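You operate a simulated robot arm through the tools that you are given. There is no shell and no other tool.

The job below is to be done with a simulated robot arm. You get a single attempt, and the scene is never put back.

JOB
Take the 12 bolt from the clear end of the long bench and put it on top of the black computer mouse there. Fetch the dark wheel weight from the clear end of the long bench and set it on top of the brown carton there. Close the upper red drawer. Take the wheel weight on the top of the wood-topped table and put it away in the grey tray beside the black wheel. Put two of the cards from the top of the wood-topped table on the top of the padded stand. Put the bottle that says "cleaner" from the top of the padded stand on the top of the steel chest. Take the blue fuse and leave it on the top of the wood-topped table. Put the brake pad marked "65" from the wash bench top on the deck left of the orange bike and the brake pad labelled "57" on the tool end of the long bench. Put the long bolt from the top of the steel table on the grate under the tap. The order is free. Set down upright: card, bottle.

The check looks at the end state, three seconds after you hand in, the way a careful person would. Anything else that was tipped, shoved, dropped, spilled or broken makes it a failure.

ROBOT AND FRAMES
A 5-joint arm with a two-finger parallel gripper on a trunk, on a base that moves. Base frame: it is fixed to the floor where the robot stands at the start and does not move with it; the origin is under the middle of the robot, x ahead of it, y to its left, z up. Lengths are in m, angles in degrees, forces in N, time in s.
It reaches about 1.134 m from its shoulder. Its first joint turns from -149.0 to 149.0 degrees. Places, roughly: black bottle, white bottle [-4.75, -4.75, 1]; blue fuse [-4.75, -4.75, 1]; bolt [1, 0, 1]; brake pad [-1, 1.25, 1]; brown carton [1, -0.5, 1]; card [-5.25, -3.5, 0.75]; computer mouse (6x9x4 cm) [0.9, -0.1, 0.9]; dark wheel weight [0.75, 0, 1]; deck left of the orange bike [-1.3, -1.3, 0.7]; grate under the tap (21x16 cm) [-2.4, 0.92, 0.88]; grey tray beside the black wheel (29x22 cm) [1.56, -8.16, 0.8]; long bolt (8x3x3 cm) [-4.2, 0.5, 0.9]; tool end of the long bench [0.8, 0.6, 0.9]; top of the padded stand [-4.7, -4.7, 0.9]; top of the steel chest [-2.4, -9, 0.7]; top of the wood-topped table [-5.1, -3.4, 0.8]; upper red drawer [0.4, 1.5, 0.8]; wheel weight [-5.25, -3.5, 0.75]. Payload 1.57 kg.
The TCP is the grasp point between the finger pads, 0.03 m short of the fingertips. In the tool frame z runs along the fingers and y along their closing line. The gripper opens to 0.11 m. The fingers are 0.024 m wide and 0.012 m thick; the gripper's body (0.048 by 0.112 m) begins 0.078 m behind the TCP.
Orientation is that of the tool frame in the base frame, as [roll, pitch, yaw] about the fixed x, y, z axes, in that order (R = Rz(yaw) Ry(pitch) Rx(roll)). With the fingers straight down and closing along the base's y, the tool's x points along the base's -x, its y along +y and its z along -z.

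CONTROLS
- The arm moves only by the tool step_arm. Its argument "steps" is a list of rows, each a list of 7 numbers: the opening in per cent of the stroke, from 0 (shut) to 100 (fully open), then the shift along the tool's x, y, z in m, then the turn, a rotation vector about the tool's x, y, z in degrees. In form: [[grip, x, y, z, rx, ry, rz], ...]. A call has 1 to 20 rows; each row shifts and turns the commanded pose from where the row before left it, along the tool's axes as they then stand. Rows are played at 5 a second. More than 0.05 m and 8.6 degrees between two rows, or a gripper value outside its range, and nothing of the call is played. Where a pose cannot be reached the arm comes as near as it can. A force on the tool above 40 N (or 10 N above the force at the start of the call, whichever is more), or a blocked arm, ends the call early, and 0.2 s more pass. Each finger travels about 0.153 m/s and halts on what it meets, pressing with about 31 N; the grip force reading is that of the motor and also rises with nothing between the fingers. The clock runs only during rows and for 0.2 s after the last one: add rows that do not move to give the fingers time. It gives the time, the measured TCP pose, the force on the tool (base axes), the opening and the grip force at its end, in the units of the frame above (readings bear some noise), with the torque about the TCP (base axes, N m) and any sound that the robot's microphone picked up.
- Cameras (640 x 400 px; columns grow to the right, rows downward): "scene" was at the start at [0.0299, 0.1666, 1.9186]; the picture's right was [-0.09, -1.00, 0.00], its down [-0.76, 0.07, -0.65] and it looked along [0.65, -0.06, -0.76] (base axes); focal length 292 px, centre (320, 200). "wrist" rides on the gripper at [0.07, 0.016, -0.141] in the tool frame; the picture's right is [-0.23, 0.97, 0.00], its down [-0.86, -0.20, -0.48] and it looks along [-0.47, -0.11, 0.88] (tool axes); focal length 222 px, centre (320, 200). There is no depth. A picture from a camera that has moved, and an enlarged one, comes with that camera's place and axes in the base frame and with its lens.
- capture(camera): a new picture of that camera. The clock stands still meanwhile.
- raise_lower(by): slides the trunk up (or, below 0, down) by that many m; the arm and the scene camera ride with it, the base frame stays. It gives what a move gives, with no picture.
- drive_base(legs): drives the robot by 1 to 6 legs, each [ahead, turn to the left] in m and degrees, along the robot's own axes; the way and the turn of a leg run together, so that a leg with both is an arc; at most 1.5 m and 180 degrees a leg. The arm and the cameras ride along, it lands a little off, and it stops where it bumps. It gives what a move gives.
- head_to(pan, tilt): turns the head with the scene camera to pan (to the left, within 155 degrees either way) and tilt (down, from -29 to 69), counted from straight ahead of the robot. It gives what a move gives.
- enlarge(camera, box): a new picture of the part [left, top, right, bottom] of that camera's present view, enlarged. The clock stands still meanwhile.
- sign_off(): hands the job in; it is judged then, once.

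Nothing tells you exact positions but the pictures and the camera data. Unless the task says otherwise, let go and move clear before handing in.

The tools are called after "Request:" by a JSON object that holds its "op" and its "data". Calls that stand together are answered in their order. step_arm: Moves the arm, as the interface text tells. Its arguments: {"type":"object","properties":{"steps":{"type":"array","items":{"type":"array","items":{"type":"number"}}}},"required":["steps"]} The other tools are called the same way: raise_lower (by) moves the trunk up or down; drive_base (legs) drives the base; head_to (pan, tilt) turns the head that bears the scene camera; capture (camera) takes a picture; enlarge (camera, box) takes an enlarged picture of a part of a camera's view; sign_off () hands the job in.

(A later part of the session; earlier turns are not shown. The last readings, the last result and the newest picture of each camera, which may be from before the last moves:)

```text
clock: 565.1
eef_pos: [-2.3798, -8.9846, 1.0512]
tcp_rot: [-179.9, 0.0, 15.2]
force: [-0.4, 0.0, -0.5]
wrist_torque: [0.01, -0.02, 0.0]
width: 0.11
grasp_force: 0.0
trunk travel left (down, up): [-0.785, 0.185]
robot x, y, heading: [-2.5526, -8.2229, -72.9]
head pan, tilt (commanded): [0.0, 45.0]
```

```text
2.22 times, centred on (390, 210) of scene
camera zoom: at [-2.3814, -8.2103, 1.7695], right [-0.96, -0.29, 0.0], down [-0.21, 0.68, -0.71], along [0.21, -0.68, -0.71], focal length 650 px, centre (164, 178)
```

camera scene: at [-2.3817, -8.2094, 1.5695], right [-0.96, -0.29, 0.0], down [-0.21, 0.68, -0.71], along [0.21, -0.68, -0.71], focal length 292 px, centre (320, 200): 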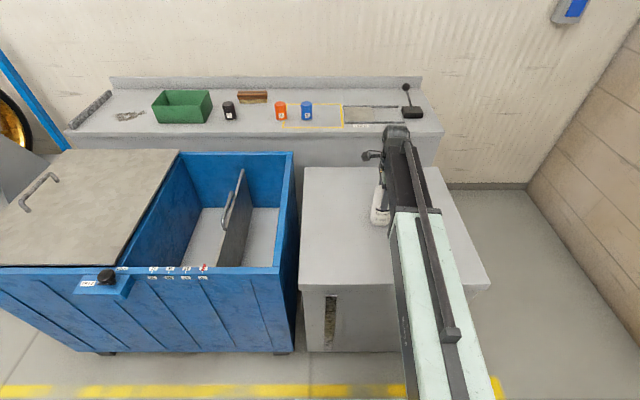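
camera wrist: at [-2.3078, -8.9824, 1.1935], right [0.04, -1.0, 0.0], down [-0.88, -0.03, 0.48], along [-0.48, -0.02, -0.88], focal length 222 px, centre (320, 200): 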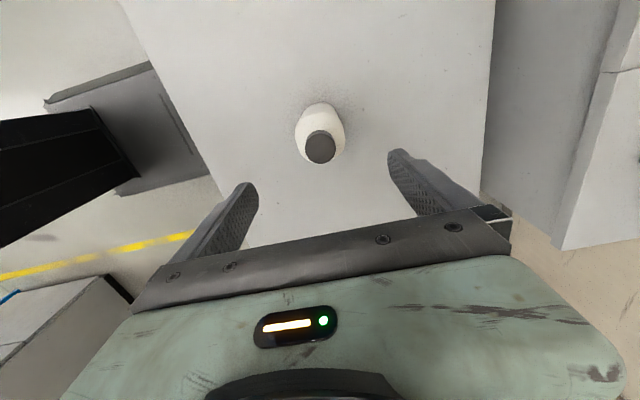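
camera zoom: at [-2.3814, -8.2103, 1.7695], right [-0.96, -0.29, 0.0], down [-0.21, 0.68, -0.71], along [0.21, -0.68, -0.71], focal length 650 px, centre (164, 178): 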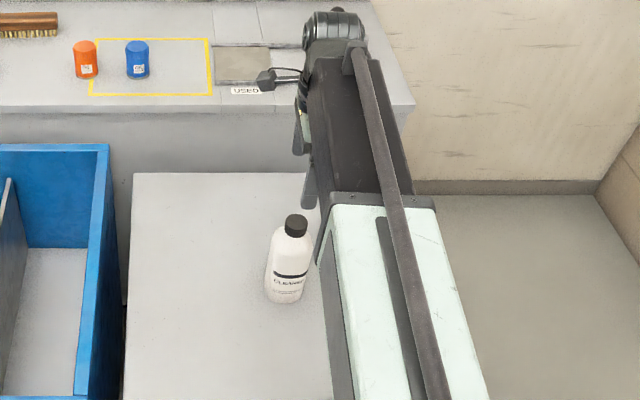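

The bottle stands upright on the steel chest. Before going back for the wheel weight, I'll look towards the tyre area to locate the grey tray beside the black wheel.

Request:
{"op": "raise_lower", "data": {"by": 0.18}}

Request:
{"op": "head_to", "data": {"pan": 75, "tilt": 18}}

Request:
{"op": "capture", "data": {"camera": "scene"}}

Request:
{"op": "enlarge", "data": {"camera": "scene", "box": [240, 120, 480, 280]}}

```text
clock: 567.1
eef_pos: [-2.3784, -8.9849, 1.2313]
tcp_rot: [179.9, -0.1, 15.2]
force: [-0.5, 0.4, 0.4]
wrist_torque: [-0.02, 0.0, 0.0]
width: 0.1102
grasp_force: 0.1
trunk travel left (down, up): [-0.965, 0.005]
robot x, y, heading: [-2.5543, -8.2242, -73.2]
head pan, tilt (commanded): [0.0, 45.0]
```

```text
clock: 568.6
eef_pos: [-2.3789, -8.9843, 1.2314]
tcp_rot: [-179.9, 0.0, 15.1]
force: [0.5, 0.7, -0.2]
wrist_torque: [0.0, 0.0, 0.02]
width: 0.1101
grasp_force: 0.2
trunk travel left (down, up): [-0.965, 0.005]
robot x, y, heading: [-2.5538, -8.2232, -72.9]
head pan, tilt (commanded): [75.0, 18.0]
```

```text
taken
camera scene: at [-2.3119, -8.1294, 1.9914], right [0.03, -1.0, 0.0], down [-0.31, -0.01, -0.95], along [0.95, 0.03, -0.31], focal length 292 px, centre (320, 200)
```

scene: 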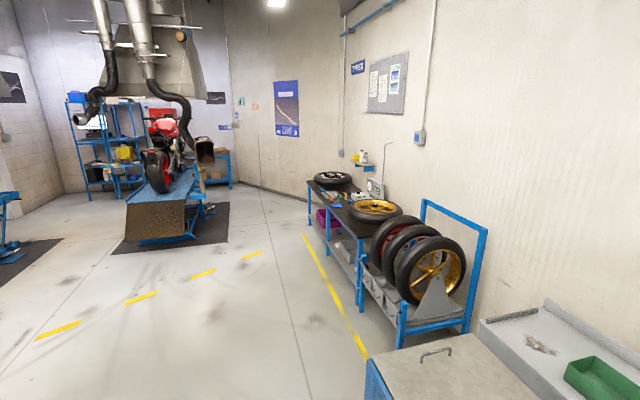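

```text
2.50 times, centred on (360, 200) of scene
camera zoom: at [-2.3119, -8.1294, 1.9914], right [0.03, -1.0, 0.0], down [-0.31, -0.01, -0.95], along [0.95, 0.03, -0.31], focal length 731 px, centre (220, 200)
```

zoom: 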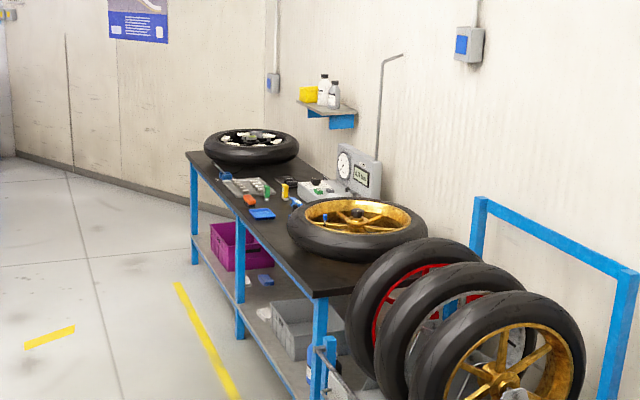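

The grey compartment tray lies on the tyre bench next to the black wheel at its far end. Now I reverse back along the corridor to the wood-topped table for the wheel weight.

Request:
{"op": "drive_base", "data": {"legs": [[-1.4, 0], [-1.4, 0]]}}

Request:
{"op": "drive_base", "data": {"legs": [[-1.4, 0], [-1.05, 0]]}}

```text
clock: 582.0
eef_pos: [-3.1937, -6.3535, 1.23]
tcp_rot: [180.0, 0.0, 15.6]
force: [0.3, -0.3, -0.4]
wrist_torque: [0.01, -0.02, -0.01]
width: 0.1098
grasp_force: 0.1
trunk travel left (down, up): [-0.965, 0.005]
robot x, y, heading: [-3.3741, -5.5957, -72.4]
head pan, tilt (commanded): [75.0, 18.0]
```

```text
clock: 594.1
eef_pos: [-3.9153, -3.9826, 1.2317]
tcp_rot: [-180.0, 0.0, 14.7]
force: [-0.1, 0.8, 0.4]
wrist_torque: [-0.02, 0.02, -0.01]
width: 0.1101
grasp_force: 0.2
trunk travel left (down, up): [-0.965, 0.005]
robot x, y, heading: [-4.0823, -3.2183, -73.6]
head pan, tilt (commanded): [75.0, 18.0]
```

Request:
{"op": "drive_base", "data": {"legs": [[0, -89.8], [0.28, 0]]}}

Request:
{"op": "head_to", "data": {"pan": 0, "tilt": 42}}

Request:
{"op": "capture", "data": {"camera": "scene"}}

Request:
{"op": "enlarge", "data": {"camera": "scene", "box": [220, 190, 460, 350]}}

Request:
{"op": "capture", "data": {"camera": "wrist"}}

```text
clock: 599.9
eef_pos: [-5.1156, -3.4641, 1.2287]
tcp_rot: [-179.9, -0.1, -75.5]
force: [0.3, 0.0, -0.2]
wrist_torque: [-0.04, -0.08, -0.02]
width: 0.11
grasp_force: 0.2
trunk travel left (down, up): [-0.965, 0.005]
robot x, y, heading: [-4.3435, -3.3161, -164.4]
head pan, tilt (commanded): [75.0, 18.0]
```

```text
clock: 601.3
eef_pos: [-5.1142, -3.4633, 1.2309]
tcp_rot: [-180.0, -0.1, -75.5]
force: [0.2, 0.3, -0.7]
wrist_torque: [0.03, 0.01, -0.01]
width: 0.1097
grasp_force: 0.0
trunk travel left (down, up): [-0.965, 0.005]
robot x, y, heading: [-4.3427, -3.3154, -164.4]
head pan, tilt (commanded): [0.0, 42.0]
```

```text
taken
camera scene: at [-4.3381, -3.4902, 1.9539], right [-0.27, 0.96, 0.0], down [0.64, 0.18, -0.74], along [-0.72, -0.2, -0.67], focal length 292 px, centre (320, 200)
```

scene: 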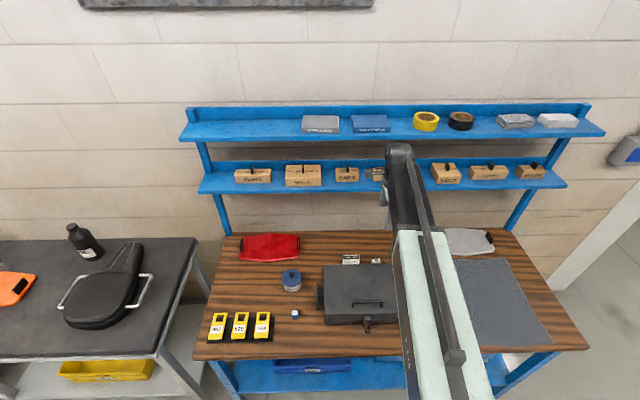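

```text
2.50 times, centred on (340, 270) of scene
camera zoom: at [-4.3381, -3.4902, 1.9539], right [-0.27, 0.96, 0.0], down [0.64, 0.18, -0.74], along [-0.72, -0.2, -0.67], focal length 731 px, centre (270, 25)
```

zoom: 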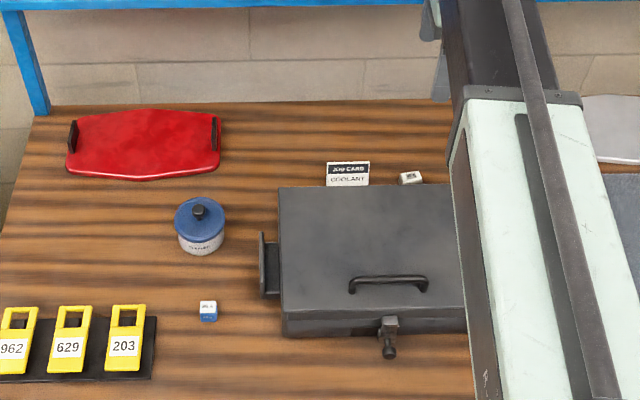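

```text
taken
camera wrist: at [-5.1128, -3.5347, 1.3735], right [-1.0, -0.02, 0.0], down [-0.02, 0.88, 0.48], along [-0.01, 0.48, -0.88], focal length 222 px, centre (320, 200)
```

wrist: 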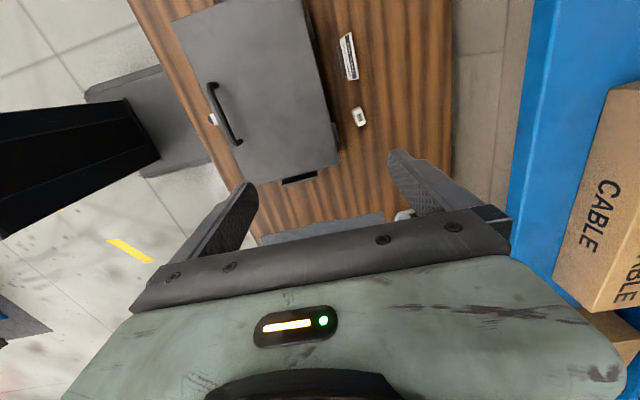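

Request:
{"op": "enlarge", "data": {"camera": "wrist", "box": [320, 80, 400, 150]}}

Request:
{"op": "enlarge", "data": {"camera": "scene", "box": [340, 245, 400, 275]}}

```text
5.71 times, centred on (360, 115) of wrist
camera zoom: at [-5.1128, -3.5347, 1.3735], right [-1.0, -0.02, 0.0], down [-0.02, 0.88, 0.48], along [-0.01, 0.48, -0.88], focal length 1269 px, centre (91, 686)
```

zoom: 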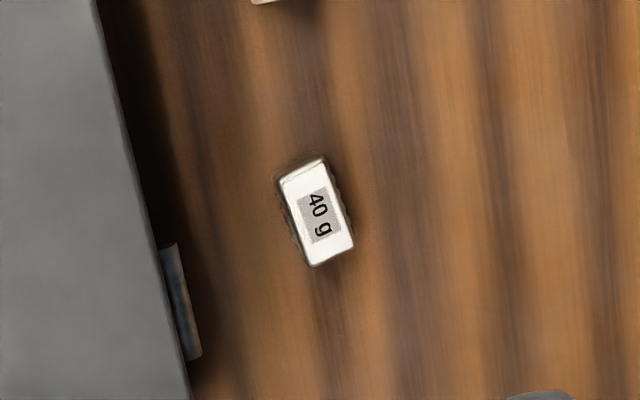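

```text
10.67 times, centred on (370, 260) of scene
camera zoom: at [-4.3381, -3.4902, 1.9539], right [-0.27, 0.96, 0.0], down [0.64, 0.18, -0.74], along [-0.72, -0.2, -0.67], focal length 3118 px, centre (-213, -440)
```

zoom: 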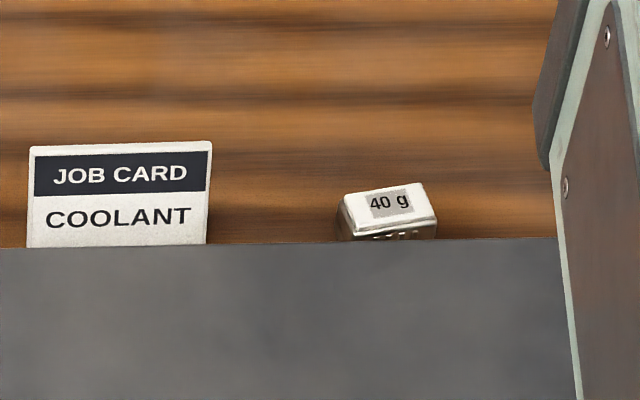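

The 40 g weight is at about (-5.207, -3.460), turned 27°, 1.8 × 3.7 cm. I'll align the gripper across its short side and move above it, keeping clear of the shelf front.

Request:
{"op": "step_arm", "data": {"steps": [[55, 0, 0, 0, 0, 0, -6.3], [55, 0, 0, 0, 0, 0, -6.3], [55, 0, 0, 0, 0, 0, 0]]}}

Request:
{"op": "raise_lower", "data": {"by": -0.1}}

```text
clock: 602.1
eef_pos: [-5.1128, -3.4638, 1.2314]
tcp_rot: [-180.0, 0.0, -62.9]
force: [0.1, -0.1, 0.3]
wrist_torque: [0.01, -0.02, 0.05]
width: 0.0605
grasp_force: 0.1
trunk travel left (down, up): [-0.965, 0.005]
robot x, y, heading: [-4.3456, -3.3122, -164.5]
head pan, tilt (commanded): [0.0, 42.0]
```

```text
clock: 603.5
eef_pos: [-5.1138, -3.4626, 1.1325]
tcp_rot: [180.0, 0.0, -63.0]
force: [0.5, -0.5, -0.6]
wrist_torque: [0.02, 0.02, -0.02]
width: 0.0606
grasp_force: 0.0
trunk travel left (down, up): [-0.865, 0.105]
robot x, y, heading: [-4.3454, -3.3155, -164.2]
head pan, tilt (commanded): [0.0, 42.0]
```

Request:
{"op": "step_arm", "data": {"steps": [[55, -0.0223, 0.0411, 0, 0, 0, 0], [55, -0.0223, 0.0411, 0, 0, 0, 0], [55, 0, 0, 0, 0, 0, 0]]}}

Request:
{"op": "capture", "data": {"camera": "wrist"}}

Request:
{"op": "enlarge", "data": {"camera": "wrist", "box": [260, 100, 380, 200]}}

Request:
{"op": "capture", "data": {"camera": "scene"}}

```text
clock: 604.2
eef_pos: [-5.2071, -3.4605, 1.1307]
tcp_rot: [-180.0, 0.1, -62.9]
force: [0.3, 0.1, -0.1]
wrist_torque: [-0.03, -0.02, 0.02]
width: 0.0603
grasp_force: 0.0
trunk travel left (down, up): [-0.865, 0.105]
robot x, y, heading: [-4.3453, -3.3124, -164.6]
head pan, tilt (commanded): [0.0, 42.0]
```

```text
taken
camera wrist: at [-5.1903, -3.5301, 1.2737], right [-0.97, -0.24, 0.0], down [-0.21, 0.85, 0.48], along [-0.12, 0.46, -0.88], focal length 222 px, centre (320, 200)
```

wrist: 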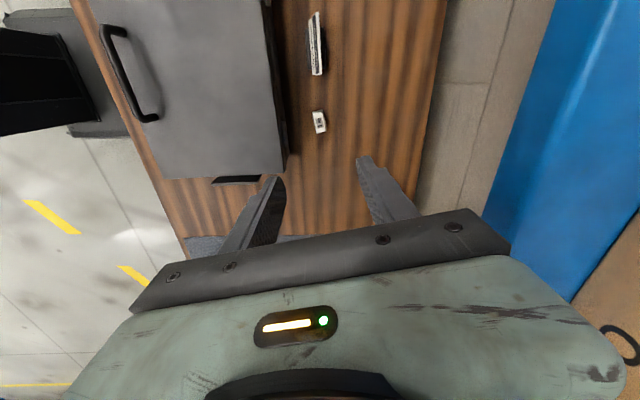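

```text
4.00 times, centred on (320, 150) of wrist
camera zoom: at [-5.1903, -3.5301, 1.2737], right [-0.97, -0.24, 0.0], down [-0.21, 0.85, 0.48], along [-0.12, 0.46, -0.88], focal length 888 px, centre (320, 400)
```

zoom: 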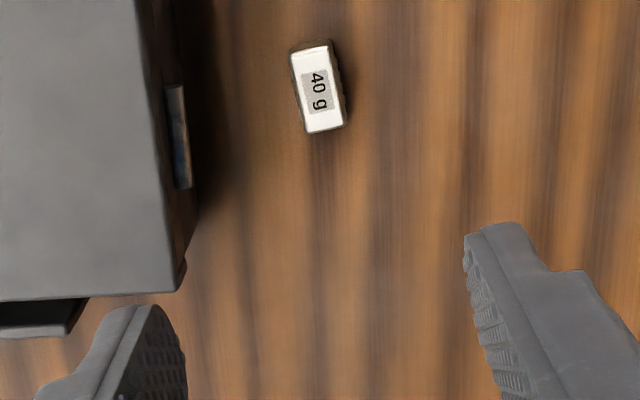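

```text
taken
camera scene: at [-4.3378, -3.4901, 1.8539], right [-0.27, 0.96, 0.0], down [0.64, 0.18, -0.74], along [-0.72, -0.2, -0.67], focal length 292 px, centre (320, 200)
```

scene: 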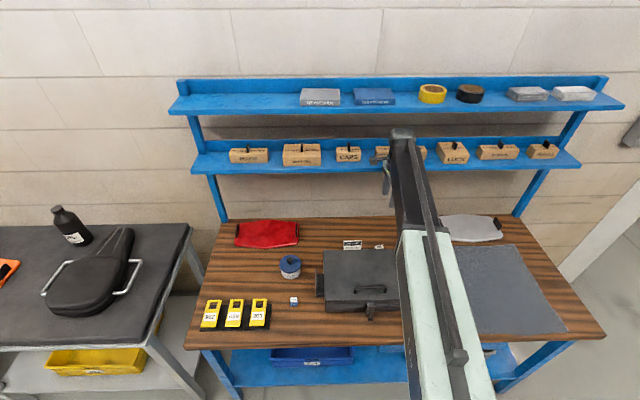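

Aligned and centred. Lowering in stages.

Request:
{"op": "raise_lower", "data": {"by": -0.18}}

Request:
{"op": "capture", "data": {"camera": "wrist"}}

Request:
{"op": "capture", "data": {"camera": "scene"}}

```text
clock: 606.2
eef_pos: [-5.2076, -3.4601, 0.952]
tcp_rot: [-179.9, 0.0, -62.9]
force: [-0.7, -0.4, 0.0]
wrist_torque: [0.02, 0.01, -0.03]
width: 0.0604
grasp_force: 0.0
trunk travel left (down, up): [-0.685, 0.285]
robot x, y, heading: [-4.3454, -3.3113, -164.2]
head pan, tilt (commanded): [0.0, 42.0]
```

```text
taken
camera wrist: at [-5.1902, -3.5302, 1.0936], right [-0.97, -0.24, 0.0], down [-0.21, 0.85, 0.48], along [-0.12, 0.46, -0.88], focal length 222 px, centre (320, 200)
```

wrist: 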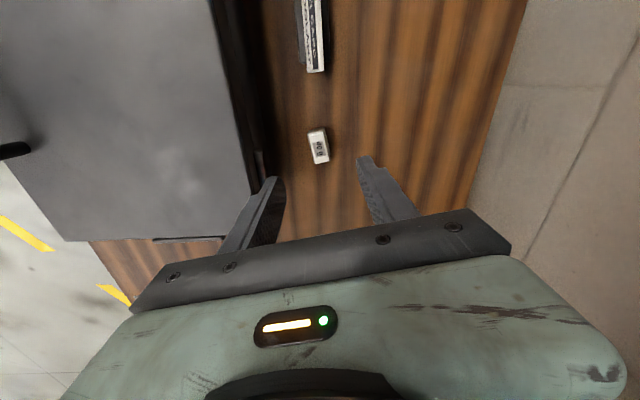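

```text
taken
camera scene: at [-4.3381, -3.4901, 1.6739], right [-0.27, 0.96, 0.0], down [0.64, 0.18, -0.74], along [-0.72, -0.2, -0.67], focal length 292 px, centre (320, 200)
```

scene: 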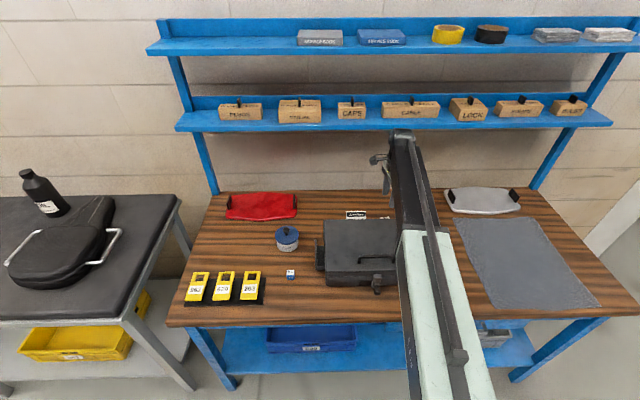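

The toolbox top is only z 0.892, so the gripper body stays above it, and the front finger keeps about 3 cm from its back. Continuing down.

Request:
{"op": "raise_lower", "data": {"by": -0.1}}

Request:
{"op": "enlarge", "data": {"camera": "wrist", "box": [240, 100, 400, 230]}}

Request:
{"op": "raise_lower", "data": {"by": -0.014}}

Request:
{"op": "raise_lower", "data": {"by": -0.004}}

```text
clock: 607.6
eef_pos: [-5.2058, -3.4607, 0.8511]
tcp_rot: [179.9, 0.1, -62.8]
force: [-0.5, 0.3, 0.3]
wrist_torque: [0.0, -0.02, 0.03]
width: 0.0603
grasp_force: 0.1
trunk travel left (down, up): [-0.585, 0.385]
robot x, y, heading: [-4.3482, -3.3108, -164.3]
head pan, tilt (commanded): [0.0, 42.0]
```

```text
3.08 times, centred on (320, 165) of wrist
camera zoom: at [-5.1902, -3.5302, 0.9936], right [-0.97, -0.24, 0.0], down [-0.21, 0.85, 0.48], along [-0.12, 0.46, -0.88], focal length 684 px, centre (320, 308)
```

zoom: 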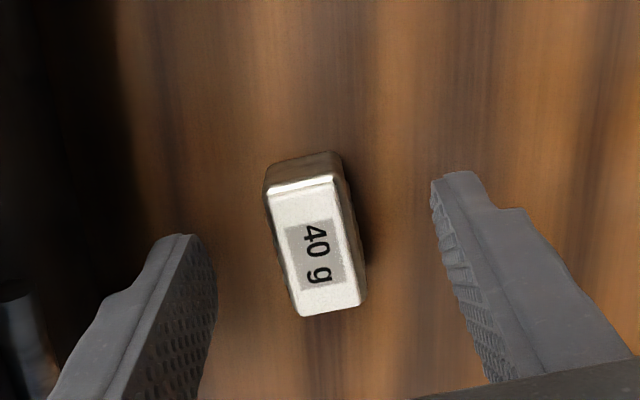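

```text
clock: 608.2
eef_pos: [-5.2063, -3.4599, 0.8377]
tcp_rot: [-180.0, 0.0, -63.0]
force: [0.4, -0.2, 0.3]
wrist_torque: [0.01, 0.02, 0.0]
width: 0.0605
grasp_force: 0.1
trunk travel left (down, up): [-0.571, 0.399]
robot x, y, heading: [-4.3463, -3.3137, -164.2]
head pan, tilt (commanded): [0.0, 42.0]
```

```text
clock: 608.7
eef_pos: [-5.2071, -3.4597, 0.8331]
tcp_rot: [180.0, 0.0, -62.9]
force: [-1.2, 0.6, 1.0]
wrist_torque: [-0.01, 0.01, -0.01]
width: 0.0607
grasp_force: 0.1
trunk travel left (down, up): [-0.567, 0.403]
robot x, y, heading: [-4.3461, -3.3141, -164.4]
head pan, tilt (commanded): [0.0, 42.0]
```

Now closing on the weight, then a slow test lift.

Request:
{"op": "step_arm", "data": {"steps": [[40, 0, 0, 0, 0, 0, 0], [30, 0, 0, 0, 0, 0, 0], [20, 0, 0, 0, 0, 0, 0], [12, 0, 0, 0, 0, 0, 0], [5, 0, 0, 0, 0, 0, 0], [0, 0, 0, 0, 0, 0, 0], [0, 0, 0, 0, 0, 0, 0]]}}

Request:
{"op": "raise_lower", "data": {"by": 0.01}}

Request:
{"op": "raise_lower", "data": {"by": 0.02}}

Request:
{"op": "enlarge", "data": {"camera": "wrist", "box": [240, 100, 400, 230]}}

```text
clock: 610.3
eef_pos: [-5.2061, -3.4605, 0.8328]
tcp_rot: [180.0, 0.1, -62.8]
force: [-0.9, -0.1, 0.7]
wrist_torque: [-0.02, 0.01, 0.0]
width: 0.0218
grasp_force: 30.7
trunk travel left (down, up): [-0.567, 0.403]
robot x, y, heading: [-4.3468, -3.3118, -164.5]
head pan, tilt (commanded): [0.0, 42.0]
```

```text
clock: 610.9
eef_pos: [-5.2064, -3.4607, 0.8442]
tcp_rot: [-180.0, 0.1, -62.8]
force: [0.9, -0.6, 0.0]
wrist_torque: [0.01, 0.04, -0.03]
width: 0.0218
grasp_force: 30.8
trunk travel left (down, up): [-0.577, 0.393]
robot x, y, heading: [-4.3466, -3.3109, -164.5]
head pan, tilt (commanded): [0.0, 42.0]
```

```text
clock: 611.6
eef_pos: [-5.2075, -3.4604, 0.8619]
tcp_rot: [179.9, 0.0, -63.0]
force: [0.0, 0.1, -0.8]
wrist_torque: [0.01, 0.04, 0.01]
width: 0.0219
grasp_force: 31.1
trunk travel left (down, up): [-0.597, 0.373]
robot x, y, heading: [-4.3474, -3.3128, -164.2]
head pan, tilt (commanded): [0.0, 42.0]
```

```text
3.08 times, centred on (320, 165) of wrist
camera zoom: at [-5.1904, -3.5302, 1.0055], right [-0.97, -0.24, 0.0], down [-0.21, 0.85, 0.48], along [-0.11, 0.46, -0.88], focal length 684 px, centre (320, 308)
```

zoom: 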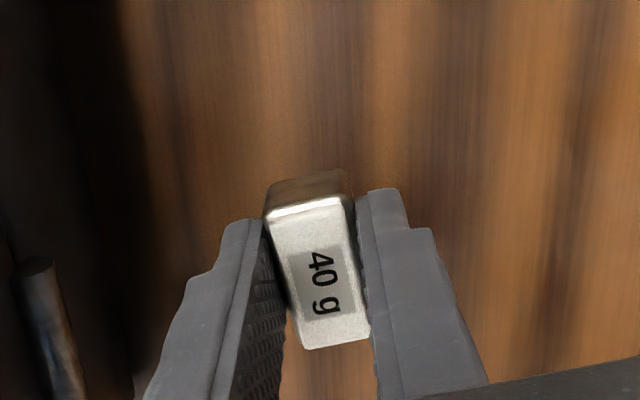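

The weight is held firmly. I'll lift it clear of the toolbox, retract the arm, and then raise fully.

Request:
{"op": "raise_lower", "data": {"by": 0.24}}

Request:
{"op": "step_arm", "data": {"steps": [[0, 0.0164, -0.0392, 0, 0, 0, 0], [0, 0.0164, -0.0392, 0, 0, 0, 0], [0, 0.0164, -0.0392, 0, 0, 0, 0], [0, 0.0164, -0.0392, 0, 0, 0, 0], [0, 0.0164, -0.0392, 0, 0, 0, 0], [0, 0.0164, -0.0392, 0, 0, 0, 0], [0, 0, 0, 0, 0, 0, 0]]}}

Request:
{"op": "raise_lower", "data": {"by": 0.12}}

Request:
{"op": "enlarge", "data": {"camera": "wrist", "box": [240, 100, 400, 230]}}

Request:
{"op": "drive_base", "data": {"legs": [[-0.3, 0], [0, 91], [1.4, 0]]}}

```text
clock: 614.1
eef_pos: [-5.2061, -3.4614, 1.1036]
tcp_rot: [180.0, -0.1, -62.8]
force: [-0.6, -0.4, -0.4]
wrist_torque: [0.0, -0.03, -0.07]
width: 0.022
grasp_force: 31.1
trunk travel left (down, up): [-0.837, 0.133]
robot x, y, heading: [-4.3424, -3.315, -164.7]
head pan, tilt (commanded): [0.0, 42.0]
```

```text
clock: 615.7
eef_pos: [-4.9539, -3.4418, 1.1031]
tcp_rot: [-179.9, 0.1, -63.0]
force: [0.2, -0.5, 0.1]
wrist_torque: [0.0, 0.01, -0.05]
width: 0.0219
grasp_force: 31.1
trunk travel left (down, up): [-0.837, 0.133]
robot x, y, heading: [-4.3439, -3.3137, -164.5]
head pan, tilt (commanded): [0.0, 42.0]
```

```text
clock: 617.2
eef_pos: [-4.9552, -3.4414, 1.2231]
tcp_rot: [180.0, 0.0, -62.9]
force: [-0.5, 0.2, -0.2]
wrist_torque: [0.0, 0.0, -0.02]
width: 0.022
grasp_force: 31.3
trunk travel left (down, up): [-0.957, 0.013]
robot x, y, heading: [-4.3446, -3.3116, -164.5]
head pan, tilt (commanded): [0.0, 42.0]
```

```text
3.08 times, centred on (320, 165) of wrist
camera zoom: at [-4.938, -3.5118, 1.3655], right [-0.97, -0.24, 0.0], down [-0.21, 0.85, 0.48], along [-0.11, 0.46, -0.88], focal length 684 px, centre (320, 308)
```

zoom: 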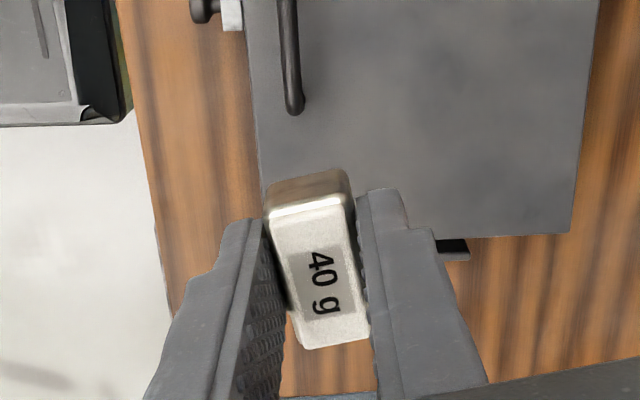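

```text
clock: 629.7
eef_pos: [-3.5127, -5.1898, 1.2232]
tcp_rot: [-180.0, 0.0, 28.2]
force: [0.0, -0.3, -0.8]
wrist_torque: [-0.01, 0.01, 0.0]
width: 0.0218
grasp_force: 31.4
trunk travel left (down, up): [-0.957, 0.013]
robot x, y, heading: [-3.652, -4.5834, -72.9]
head pan, tilt (commanded): [0.0, 42.0]
```

Request:
{"op": "drive_base", "data": {"legs": [[1.4, 0], [1.4, 0], [0.4, 0]]}}

Request:
{"op": "head_to", "data": {"pan": 75, "tilt": 22}}

Request:
{"op": "capture", "data": {"camera": "scene"}}

```text
clock: 645.4
eef_pos: [-2.6028, -8.2673, 1.2242]
tcp_rot: [-180.0, 0.0, 27.4]
force: [-0.5, 0.2, -0.9]
wrist_torque: [-0.01, 0.0, -0.03]
width: 0.0218
grasp_force: 31.1
trunk travel left (down, up): [-0.957, 0.013]
robot x, y, heading: [-2.7309, -7.6593, -73.5]
head pan, tilt (commanded): [0.0, 42.0]
```

```text
clock: 646.9
eef_pos: [-2.6013, -8.266, 1.2229]
tcp_rot: [-179.9, 0.1, 27.5]
force: [0.5, -0.5, -1.3]
wrist_torque: [-0.01, -0.01, 0.0]
width: 0.0216
grasp_force: 30.9
trunk travel left (down, up): [-0.957, 0.013]
robot x, y, heading: [-2.737, -7.6603, -73.9]
head pan, tilt (commanded): [75.0, 22.0]
```

```text
taken
camera scene: at [-2.4922, -7.5672, 1.977], right [0.02, -1.0, 0.0], down [-0.37, -0.01, -0.93], along [0.93, 0.02, -0.37], focal length 292 px, centre (320, 200)
```

scene: 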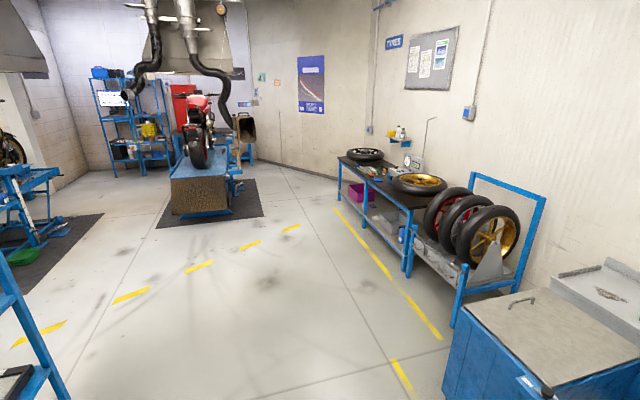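

The floor towards the tyre bench is clear. I'll turn and drive alongside it.

Request:
{"op": "drive_base", "data": {"legs": [[0, 82], [1.4, 0], [1.3, 0]]}}

Request:
{"op": "head_to", "data": {"pan": -15, "tilt": 28}}

Request:
{"op": "capture", "data": {"camera": "scene"}}

```text
clock: 663.5
eef_pos: [0.5272, -7.1014, 1.2244]
tcp_rot: [179.9, 0.0, 111.5]
force: [0.2, -0.6, -0.9]
wrist_torque: [-0.01, 0.01, -0.02]
width: 0.0215
grasp_force: 31.6
trunk travel left (down, up): [-0.957, 0.013]
robot x, y, heading: [-0.0871, -7.1688, 10.5]
head pan, tilt (commanded): [75.0, 22.0]
```

```text
clock: 665.2
eef_pos: [0.5279, -7.1014, 1.2231]
tcp_rot: [180.0, 0.0, 111.4]
force: [0.5, -0.8, -0.9]
wrist_torque: [0.01, 0.04, 0.02]
width: 0.0219
grasp_force: 30.8
trunk travel left (down, up): [-0.957, 0.013]
robot x, y, heading: [-0.0888, -7.1723, 10.6]
head pan, tilt (commanded): [-15.0, 28.0]
```

```text
taken
camera scene: at [-0.076, -7.0198, 1.9673], right [-0.08, -1.0, 0.0], down [-0.47, 0.04, -0.88], along [0.88, -0.07, -0.47], focal length 292 px, centre (320, 200)
```

scene: 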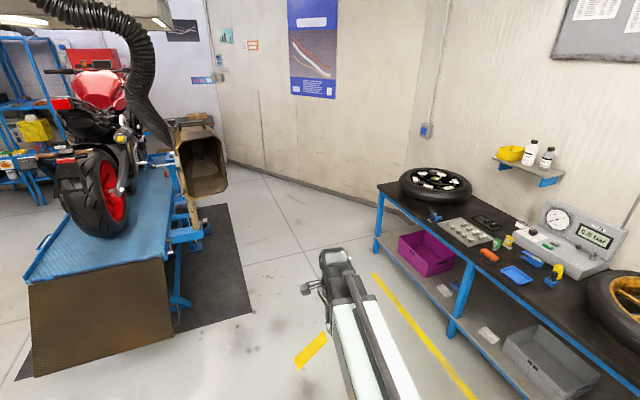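

The grey tray next to the black wheel is at about (1.55, -8.18). I'll drive on and turn to face it.

Request:
{"op": "drive_base", "data": {"legs": [[0, -6.8], [1.37, 0], [0, -77.2]]}}

Request:
{"op": "head_to", "data": {"pan": 0, "tilt": 42}}

Request:
{"op": "capture", "data": {"camera": "scene"}}

Request:
{"op": "capture", "data": {"camera": "wrist"}}

```text
clock: 676.0
eef_pos: [1.4256, -7.676, 1.2254]
tcp_rot: [-179.9, 0.1, 27.3]
force: [-0.1, -0.2, -0.3]
wrist_torque: [-0.05, 0.02, 0.02]
width: 0.0216
grasp_force: 31.4
trunk travel left (down, up): [-0.957, 0.013]
robot x, y, heading: [1.3083, -7.0659, -73.3]
head pan, tilt (commanded): [-15.0, 28.0]
```

```text
clock: 676.8
eef_pos: [1.4239, -7.6786, 1.2244]
tcp_rot: [-180.0, 0.0, 27.2]
force: [-1.8, -0.6, -0.8]
wrist_torque: [0.0, 0.0, 0.01]
width: 0.0219
grasp_force: 31.0
trunk travel left (down, up): [-0.957, 0.013]
robot x, y, heading: [1.3146, -7.0657, -73.1]
head pan, tilt (commanded): [0.0, 42.0]
```

```text
taken
camera scene: at [1.4852, -7.0523, 1.9459], right [-0.96, -0.29, 0.0], down [-0.19, 0.64, -0.74], along [0.21, -0.71, -0.67], focal length 292 px, centre (320, 200)
```

scene: 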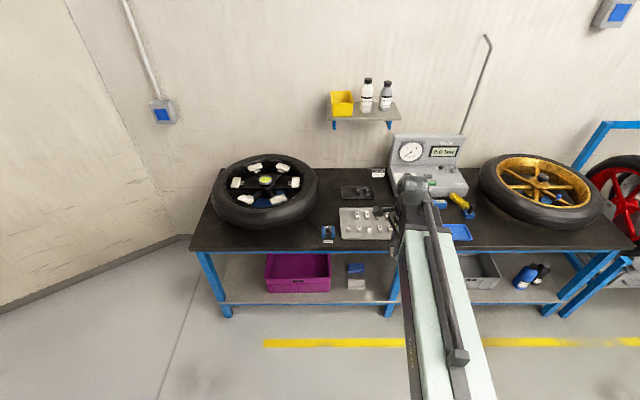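

```text
taken
camera wrist: at [1.4937, -7.6595, 1.3656], right [0.24, -0.97, 0.0], down [-0.85, -0.21, 0.48], along [-0.46, -0.12, -0.88], focal length 222 px, centre (320, 200)
```

wrist: 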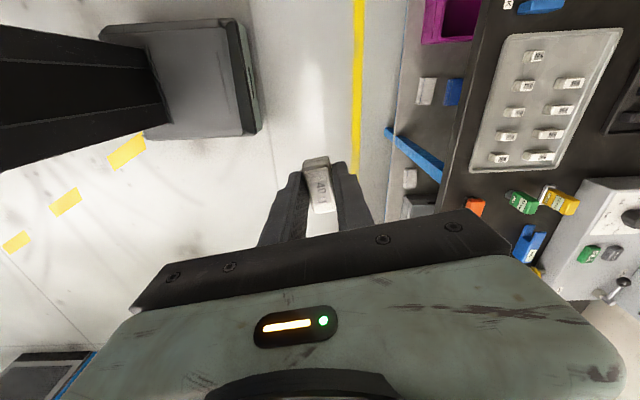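

Request:
{"op": "enlarge", "data": {"camera": "wrist", "box": [450, 10, 640, 190]}}

Request:
{"op": "enlarge", "data": {"camera": "scene", "box": [310, 170, 430, 250]}}

```text
2.22 times, centred on (545, 100) of wrist
camera zoom: at [1.4937, -7.6595, 1.3656], right [0.24, -0.97, 0.0], down [-0.85, -0.21, 0.48], along [-0.46, -0.12, -0.88], focal length 494 px, centre (-180, 422)
```

zoom: 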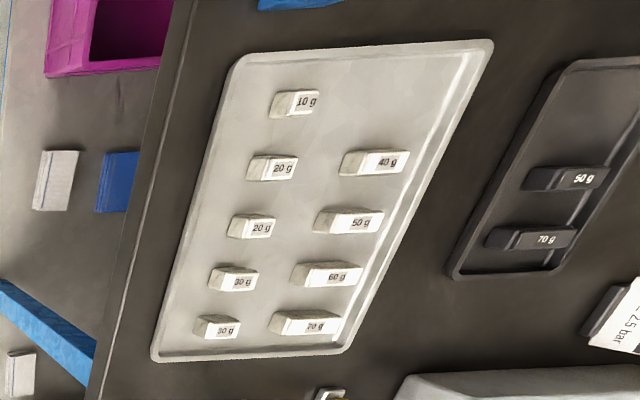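

```text
5.00 times, centred on (370, 210) of scene
camera zoom: at [1.4852, -7.0523, 1.9459], right [-0.96, -0.29, 0.0], down [-0.19, 0.64, -0.74], along [0.21, -0.71, -0.67], focal length 1462 px, centre (70, 150)
```

zoom: 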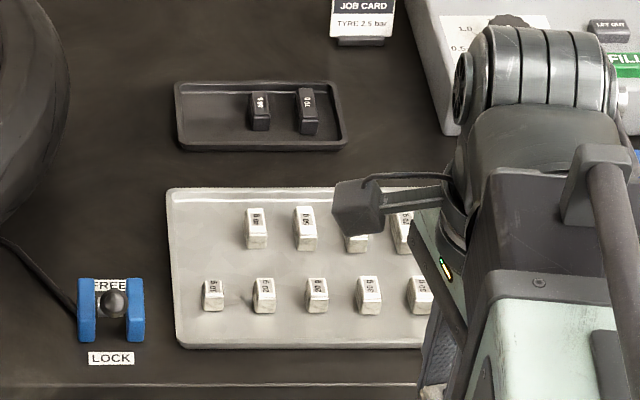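

The tray has an empty slot at its back left beside the 40 g weight, at about (1.671, -8.185). I'll drive 0.34 m forward and measure the slot more closely with the wrist camera.

Request:
{"op": "drive_base", "data": {"legs": [[0.34, 0]]}}

Request:
{"op": "step_arm", "data": {"steps": [[0, 0, 0, 0, 0, 0, 5.3], [0, 0, 0, 0, 0, 0, 5.3], [0, 0, 0, 0, 0, 0, 0]]}}

Request:
{"op": "capture", "data": {"camera": "wrist"}}

Request:
{"op": "capture", "data": {"camera": "scene"}}

```text
clock: 679.0
eef_pos: [1.5237, -8.0092, 1.2233]
tcp_rot: [-179.9, 0.0, 27.1]
force: [0.0, -0.3, -1.4]
wrist_torque: [0.01, 0.01, 0.02]
width: 0.022
grasp_force: 31.6
trunk travel left (down, up): [-0.957, 0.013]
robot x, y, heading: [1.4127, -7.3949, -73.0]
head pan, tilt (commanded): [0.0, 42.0]
```

```text
clock: 679.8
eef_pos: [1.524, -8.0086, 1.2225]
tcp_rot: [180.0, 0.0, 16.4]
force: [0.2, -0.6, -0.5]
wrist_torque: [0.02, 0.02, 0.01]
width: 0.0218
grasp_force: 31.5
trunk travel left (down, up): [-0.957, 0.013]
robot x, y, heading: [1.4072, -7.3928, -73.4]
head pan, tilt (commanded): [0.0, 42.0]
```

```text
taken
camera wrist: at [1.5943, -8.0046, 1.3655], right [0.06, -1.0, 0.0], down [-0.88, -0.05, 0.48], along [-0.48, -0.03, -0.88], focal length 222 px, centre (320, 200)
```

wrist: 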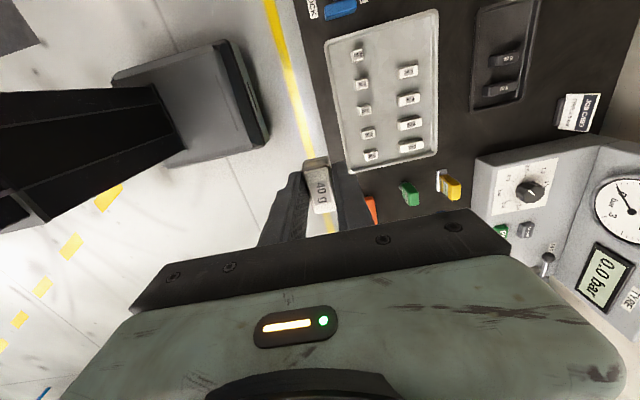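

```text
taken
camera scene: at [1.5851, -7.3846, 1.9459], right [-0.96, -0.29, 0.0], down [-0.19, 0.64, -0.74], along [0.21, -0.71, -0.67], focal length 292 px, centre (320, 200)
```

scene: 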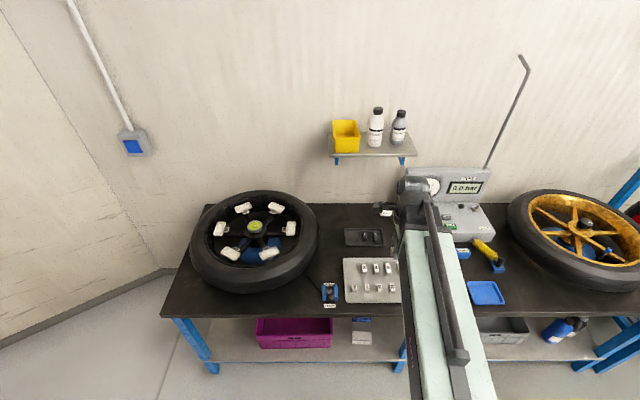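

Request:
{"op": "enlarge", "data": {"camera": "wrist", "box": [310, 0, 460, 120]}}

```text
3.33 times, centred on (385, 60) of wrist
camera zoom: at [1.5943, -8.0046, 1.3655], right [0.06, -1.0, 0.0], down [-0.88, -0.05, 0.48], along [-0.48, -0.03, -0.88], focal length 740 px, centre (103, 667)
```

zoom: 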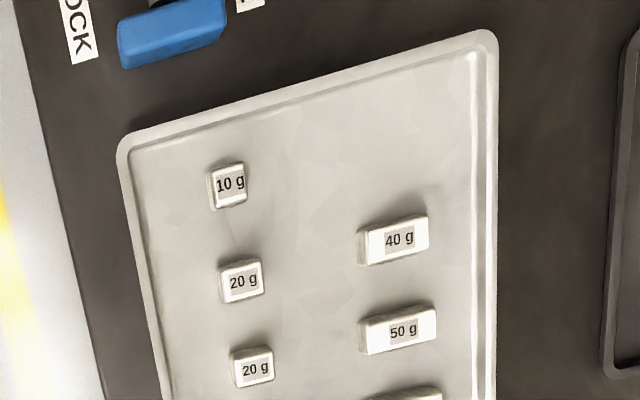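

The empty slot is at about (1.672, -8.175), about 5 cm from the rim and clear of the other weights. I'll move over it and lower in stages.

Request:
{"op": "step_arm", "data": {"steps": [[0, 0.0189, 0.0403, 0, 0, 0, 0], [0, 0.0189, 0.0403, 0, 0, 0, 0], [0, 0.0189, 0.0403, 0, 0, 0, 0], [0, 0.0189, 0.0403, 0, 0, 0, 0], [0, 0.0189, 0.0403, 0, 0, 0, 0], [0, 0, 0, 0, 0, 0, 0]]}}

Request:
{"op": "raise_lower", "data": {"by": -0.22}}

Request:
{"op": "capture", "data": {"camera": "wrist"}}

Request:
{"op": "enlarge", "data": {"camera": "wrist", "box": [200, 40, 480, 240]}}

Request:
{"op": "enlarge", "data": {"camera": "scene", "box": [260, 180, 460, 320]}}

```text
clock: 681.2
eef_pos: [1.6689, -8.1739, 1.2241]
tcp_rot: [180.0, -0.1, 16.4]
force: [-0.3, -0.5, 0.2]
wrist_torque: [0.02, 0.0, 0.03]
width: 0.0215
grasp_force: 30.3
trunk travel left (down, up): [-0.957, 0.013]
robot x, y, heading: [1.413, -7.3963, -73.5]
head pan, tilt (commanded): [0.0, 42.0]
```

```text
clock: 683.6
eef_pos: [1.6701, -8.1737, 1.0033]
tcp_rot: [180.0, 0.0, 16.5]
force: [-0.2, -0.6, -0.9]
wrist_torque: [-0.01, 0.03, 0.04]
width: 0.0219
grasp_force: 30.7
trunk travel left (down, up): [-0.737, 0.233]
robot x, y, heading: [1.4116, -7.3966, -73.3]
head pan, tilt (commanded): [0.0, 42.0]
```

```text
taken
camera wrist: at [1.7409, -8.1702, 1.1456], right [0.06, -1.0, 0.0], down [-0.88, -0.05, 0.48], along [-0.48, -0.03, -0.88], focal length 222 px, centre (320, 200)
```

wrist: 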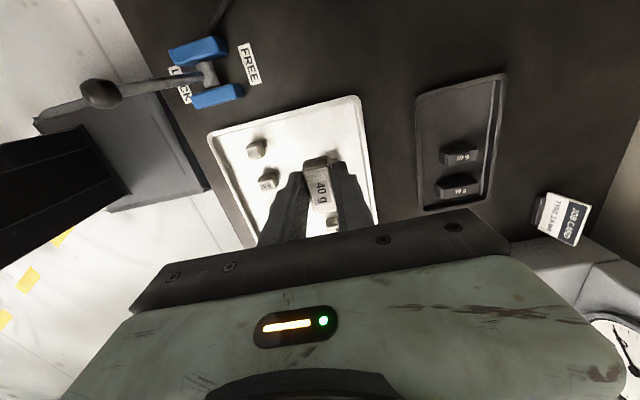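

```text
2.00 times, centred on (340, 140) of wrist
camera zoom: at [1.7409, -8.1702, 1.1456], right [0.06, -1.0, 0.0], down [-0.88, -0.05, 0.48], along [-0.48, -0.03, -0.88], focal length 444 px, centre (280, 320)
```

zoom: 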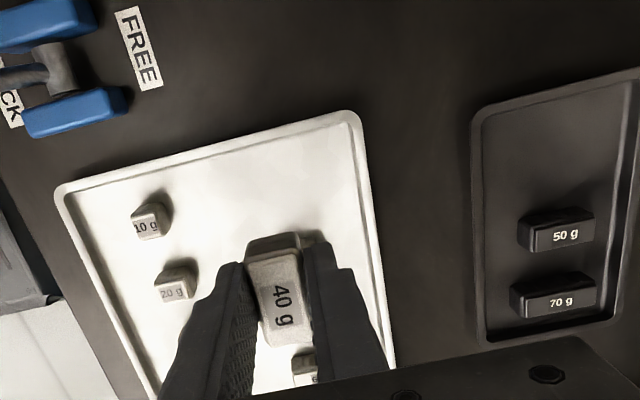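

```text
2.86 times, centred on (360, 250) of scene
camera zoom: at [1.5851, -7.3846, 1.7259], right [-0.96, -0.29, 0.0], down [-0.19, 0.64, -0.74], along [0.21, -0.71, -0.67], focal length 835 px, centre (206, 57)
```

zoom: 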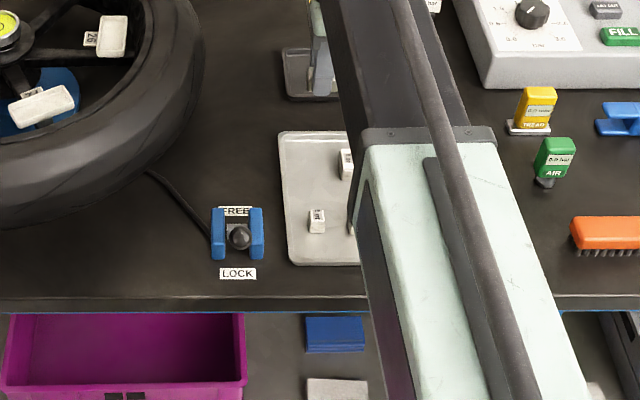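

Request:
{"op": "step_arm", "data": {"steps": [[0, -0.004, 0, 0, 0, 0, 0], [0, 0, 0, 0, 0, 0, 0]]}}

Request:
{"op": "raise_lower", "data": {"by": -0.13}}

Request:
{"op": "enlarge", "data": {"camera": "wrist", "box": [200, 40, 480, 240]}}

Request:
{"op": "capture", "data": {"camera": "scene"}}

```text
clock: 684.2
eef_pos: [1.6654, -8.1756, 1.0039]
tcp_rot: [-180.0, 0.0, 16.5]
force: [-0.1, 0.2, -0.1]
wrist_torque: [0.01, 0.02, -0.01]
width: 0.0217
grasp_force: 31.1
trunk travel left (down, up): [-0.737, 0.233]
robot x, y, heading: [1.4096, -7.3907, -73.1]
head pan, tilt (commanded): [0.0, 42.0]
```

```text
clock: 685.7
eef_pos: [1.6652, -8.1759, 0.8733]
tcp_rot: [-179.9, -0.1, 16.5]
force: [0.1, -0.4, 0.1]
wrist_torque: [-0.01, 0.01, -0.02]
width: 0.0217
grasp_force: 31.6
trunk travel left (down, up): [-0.607, 0.363]
robot x, y, heading: [1.4116, -7.3933, -73.7]
head pan, tilt (commanded): [0.0, 42.0]
```

```text
2.00 times, centred on (340, 140) of wrist
camera zoom: at [1.7372, -8.1716, 1.0156], right [0.06, -1.0, 0.0], down [-0.88, -0.05, 0.48], along [-0.48, -0.03, -0.88], focal length 444 px, centre (280, 320)
```

zoom: 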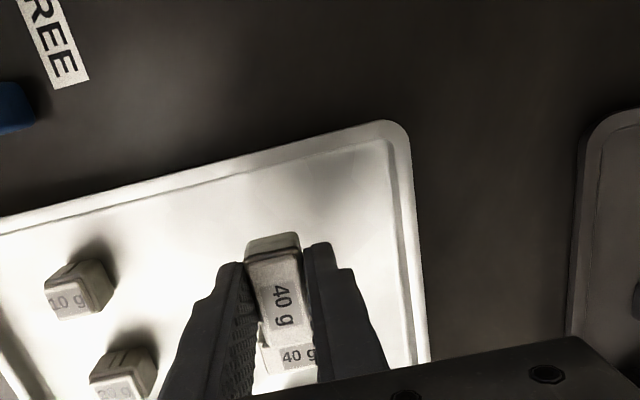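

```text
taken
camera scene: at [1.5851, -7.3846, 1.5959], right [-0.96, -0.29, 0.0], down [-0.19, 0.64, -0.74], along [0.21, -0.71, -0.67], focal length 292 px, centre (320, 200)
```

scene: 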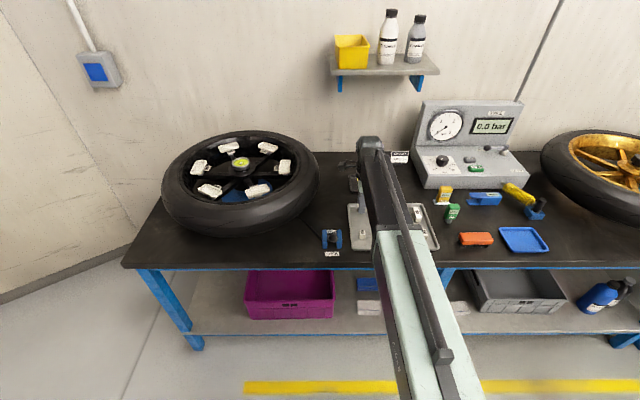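

Request:
{"op": "raise_lower", "data": {"by": -0.03}}

Request:
{"op": "raise_lower", "data": {"by": -0.008}}

Request:
{"op": "raise_lower", "data": {"by": -0.005}}

```text
clock: 686.5
eef_pos: [1.6671, -8.1754, 0.8445]
tcp_rot: [-180.0, 0.1, 16.5]
force: [-0.4, 0.2, 0.0]
wrist_torque: [0.03, 0.0, -0.02]
width: 0.0218
grasp_force: 31.1
trunk travel left (down, up): [-0.577, 0.393]
robot x, y, heading: [1.409, -7.3942, -73.2]
head pan, tilt (commanded): [0.0, 42.0]
```

```text
clock: 687.1
eef_pos: [1.6651, -8.1758, 0.8367]
tcp_rot: [179.9, 0.0, 16.5]
force: [2.9, -6.6, 20.9]
wrist_torque: [-0.18, -0.03, 0.0]
width: 0.022
grasp_force: 30.7
trunk travel left (down, up): [-0.569, 0.401]
robot x, y, heading: [1.4105, -7.3936, -73.4]
head pan, tilt (commanded): [0.0, 42.0]
```

```text
clock: 687.5
eef_pos: [1.6658, -8.1734, 0.8344]
tcp_rot: [179.9, 0.0, 16.4]
force: [0.4, 1.2, 24.1]
wrist_torque: [0.31, 0.02, 0.0]
width: 0.0218
grasp_force: 30.7
trunk travel left (down, up): [-0.566, 0.404]
robot x, y, heading: [1.4098, -7.3949, -73.2]
head pan, tilt (commanded): [0.0, 42.0]
stopped: the force on the tool passed its limit at 76 N (the readings are from after the stop); the commanded pose is now the measured one
```

The weight is on the tray floor. I'll relieve the pressure, check, and release.

Request:
{"op": "raise_lower", "data": {"by": 0.003}}

Request:
{"op": "enlarge", "data": {"camera": "wrist", "box": [200, 40, 480, 240]}}

Request:
{"op": "step_arm", "data": {"steps": [[21, 0, 0, 0, 0, 0, 0], [24, 0, 0, 0, 0, 0, 0], [28, 0, 0, 0, 0, 0, 0], [33, 0, 0, 0, 0, 0, 0], [38, 0, 0, 0, 0, 0, 0], [40, 0, 0, 0, 0, 0, 0]]}}

Request:
{"op": "enlarge", "data": {"camera": "wrist", "box": [200, 40, 480, 240]}}

```text
clock: 688.0
eef_pos: [1.6671, -8.1771, 0.836]
tcp_rot: [179.9, -0.1, 16.4]
force: [-0.1, 0.2, -0.3]
wrist_torque: [-0.01, 0.01, -0.03]
width: 0.0219
grasp_force: 30.9
trunk travel left (down, up): [-0.569, 0.401]
robot x, y, heading: [1.4152, -7.393, -73.2]
head pan, tilt (commanded): [0.0, 42.0]
```

```text
2.00 times, centred on (340, 140) of wrist
camera zoom: at [1.7373, -8.1722, 0.977], right [0.06, -1.0, 0.0], down [-0.88, -0.05, 0.48], along [-0.48, -0.03, -0.88], focal length 444 px, centre (280, 320)
```

zoom: 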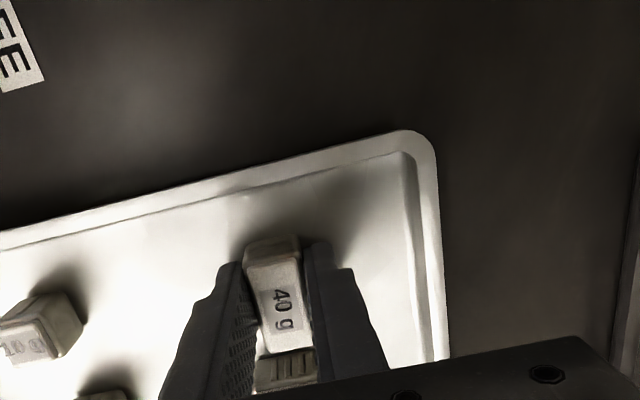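

```text
clock: 689.4
eef_pos: [1.6677, -8.1764, 0.8357]
tcp_rot: [179.9, 0.0, 16.5]
force: [0.2, -0.6, 0.2]
wrist_torque: [0.0, 0.01, 0.03]
width: 0.0442
grasp_force: 0.0
trunk travel left (down, up): [-0.569, 0.401]
robot x, y, heading: [1.413, -7.3956, -73.3]
head pan, tilt (commanded): [0.0, 42.0]
```

```text
2.00 times, centred on (340, 140) of wrist
camera zoom: at [1.7374, -8.1721, 0.9774], right [0.06, -1.0, 0.0], down [-0.88, -0.05, 0.48], along [-0.48, -0.03, -0.88], focal length 444 px, centre (280, 320)
```

zoom: 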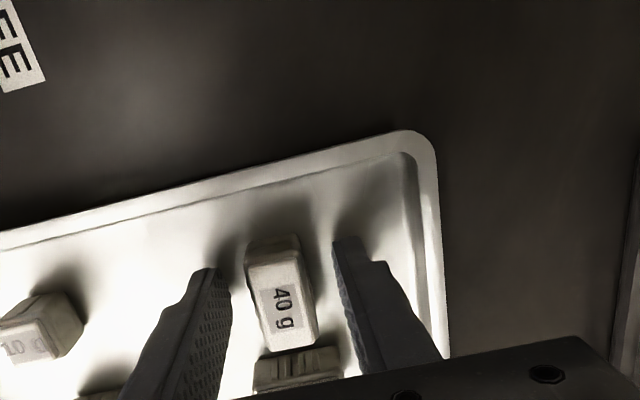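

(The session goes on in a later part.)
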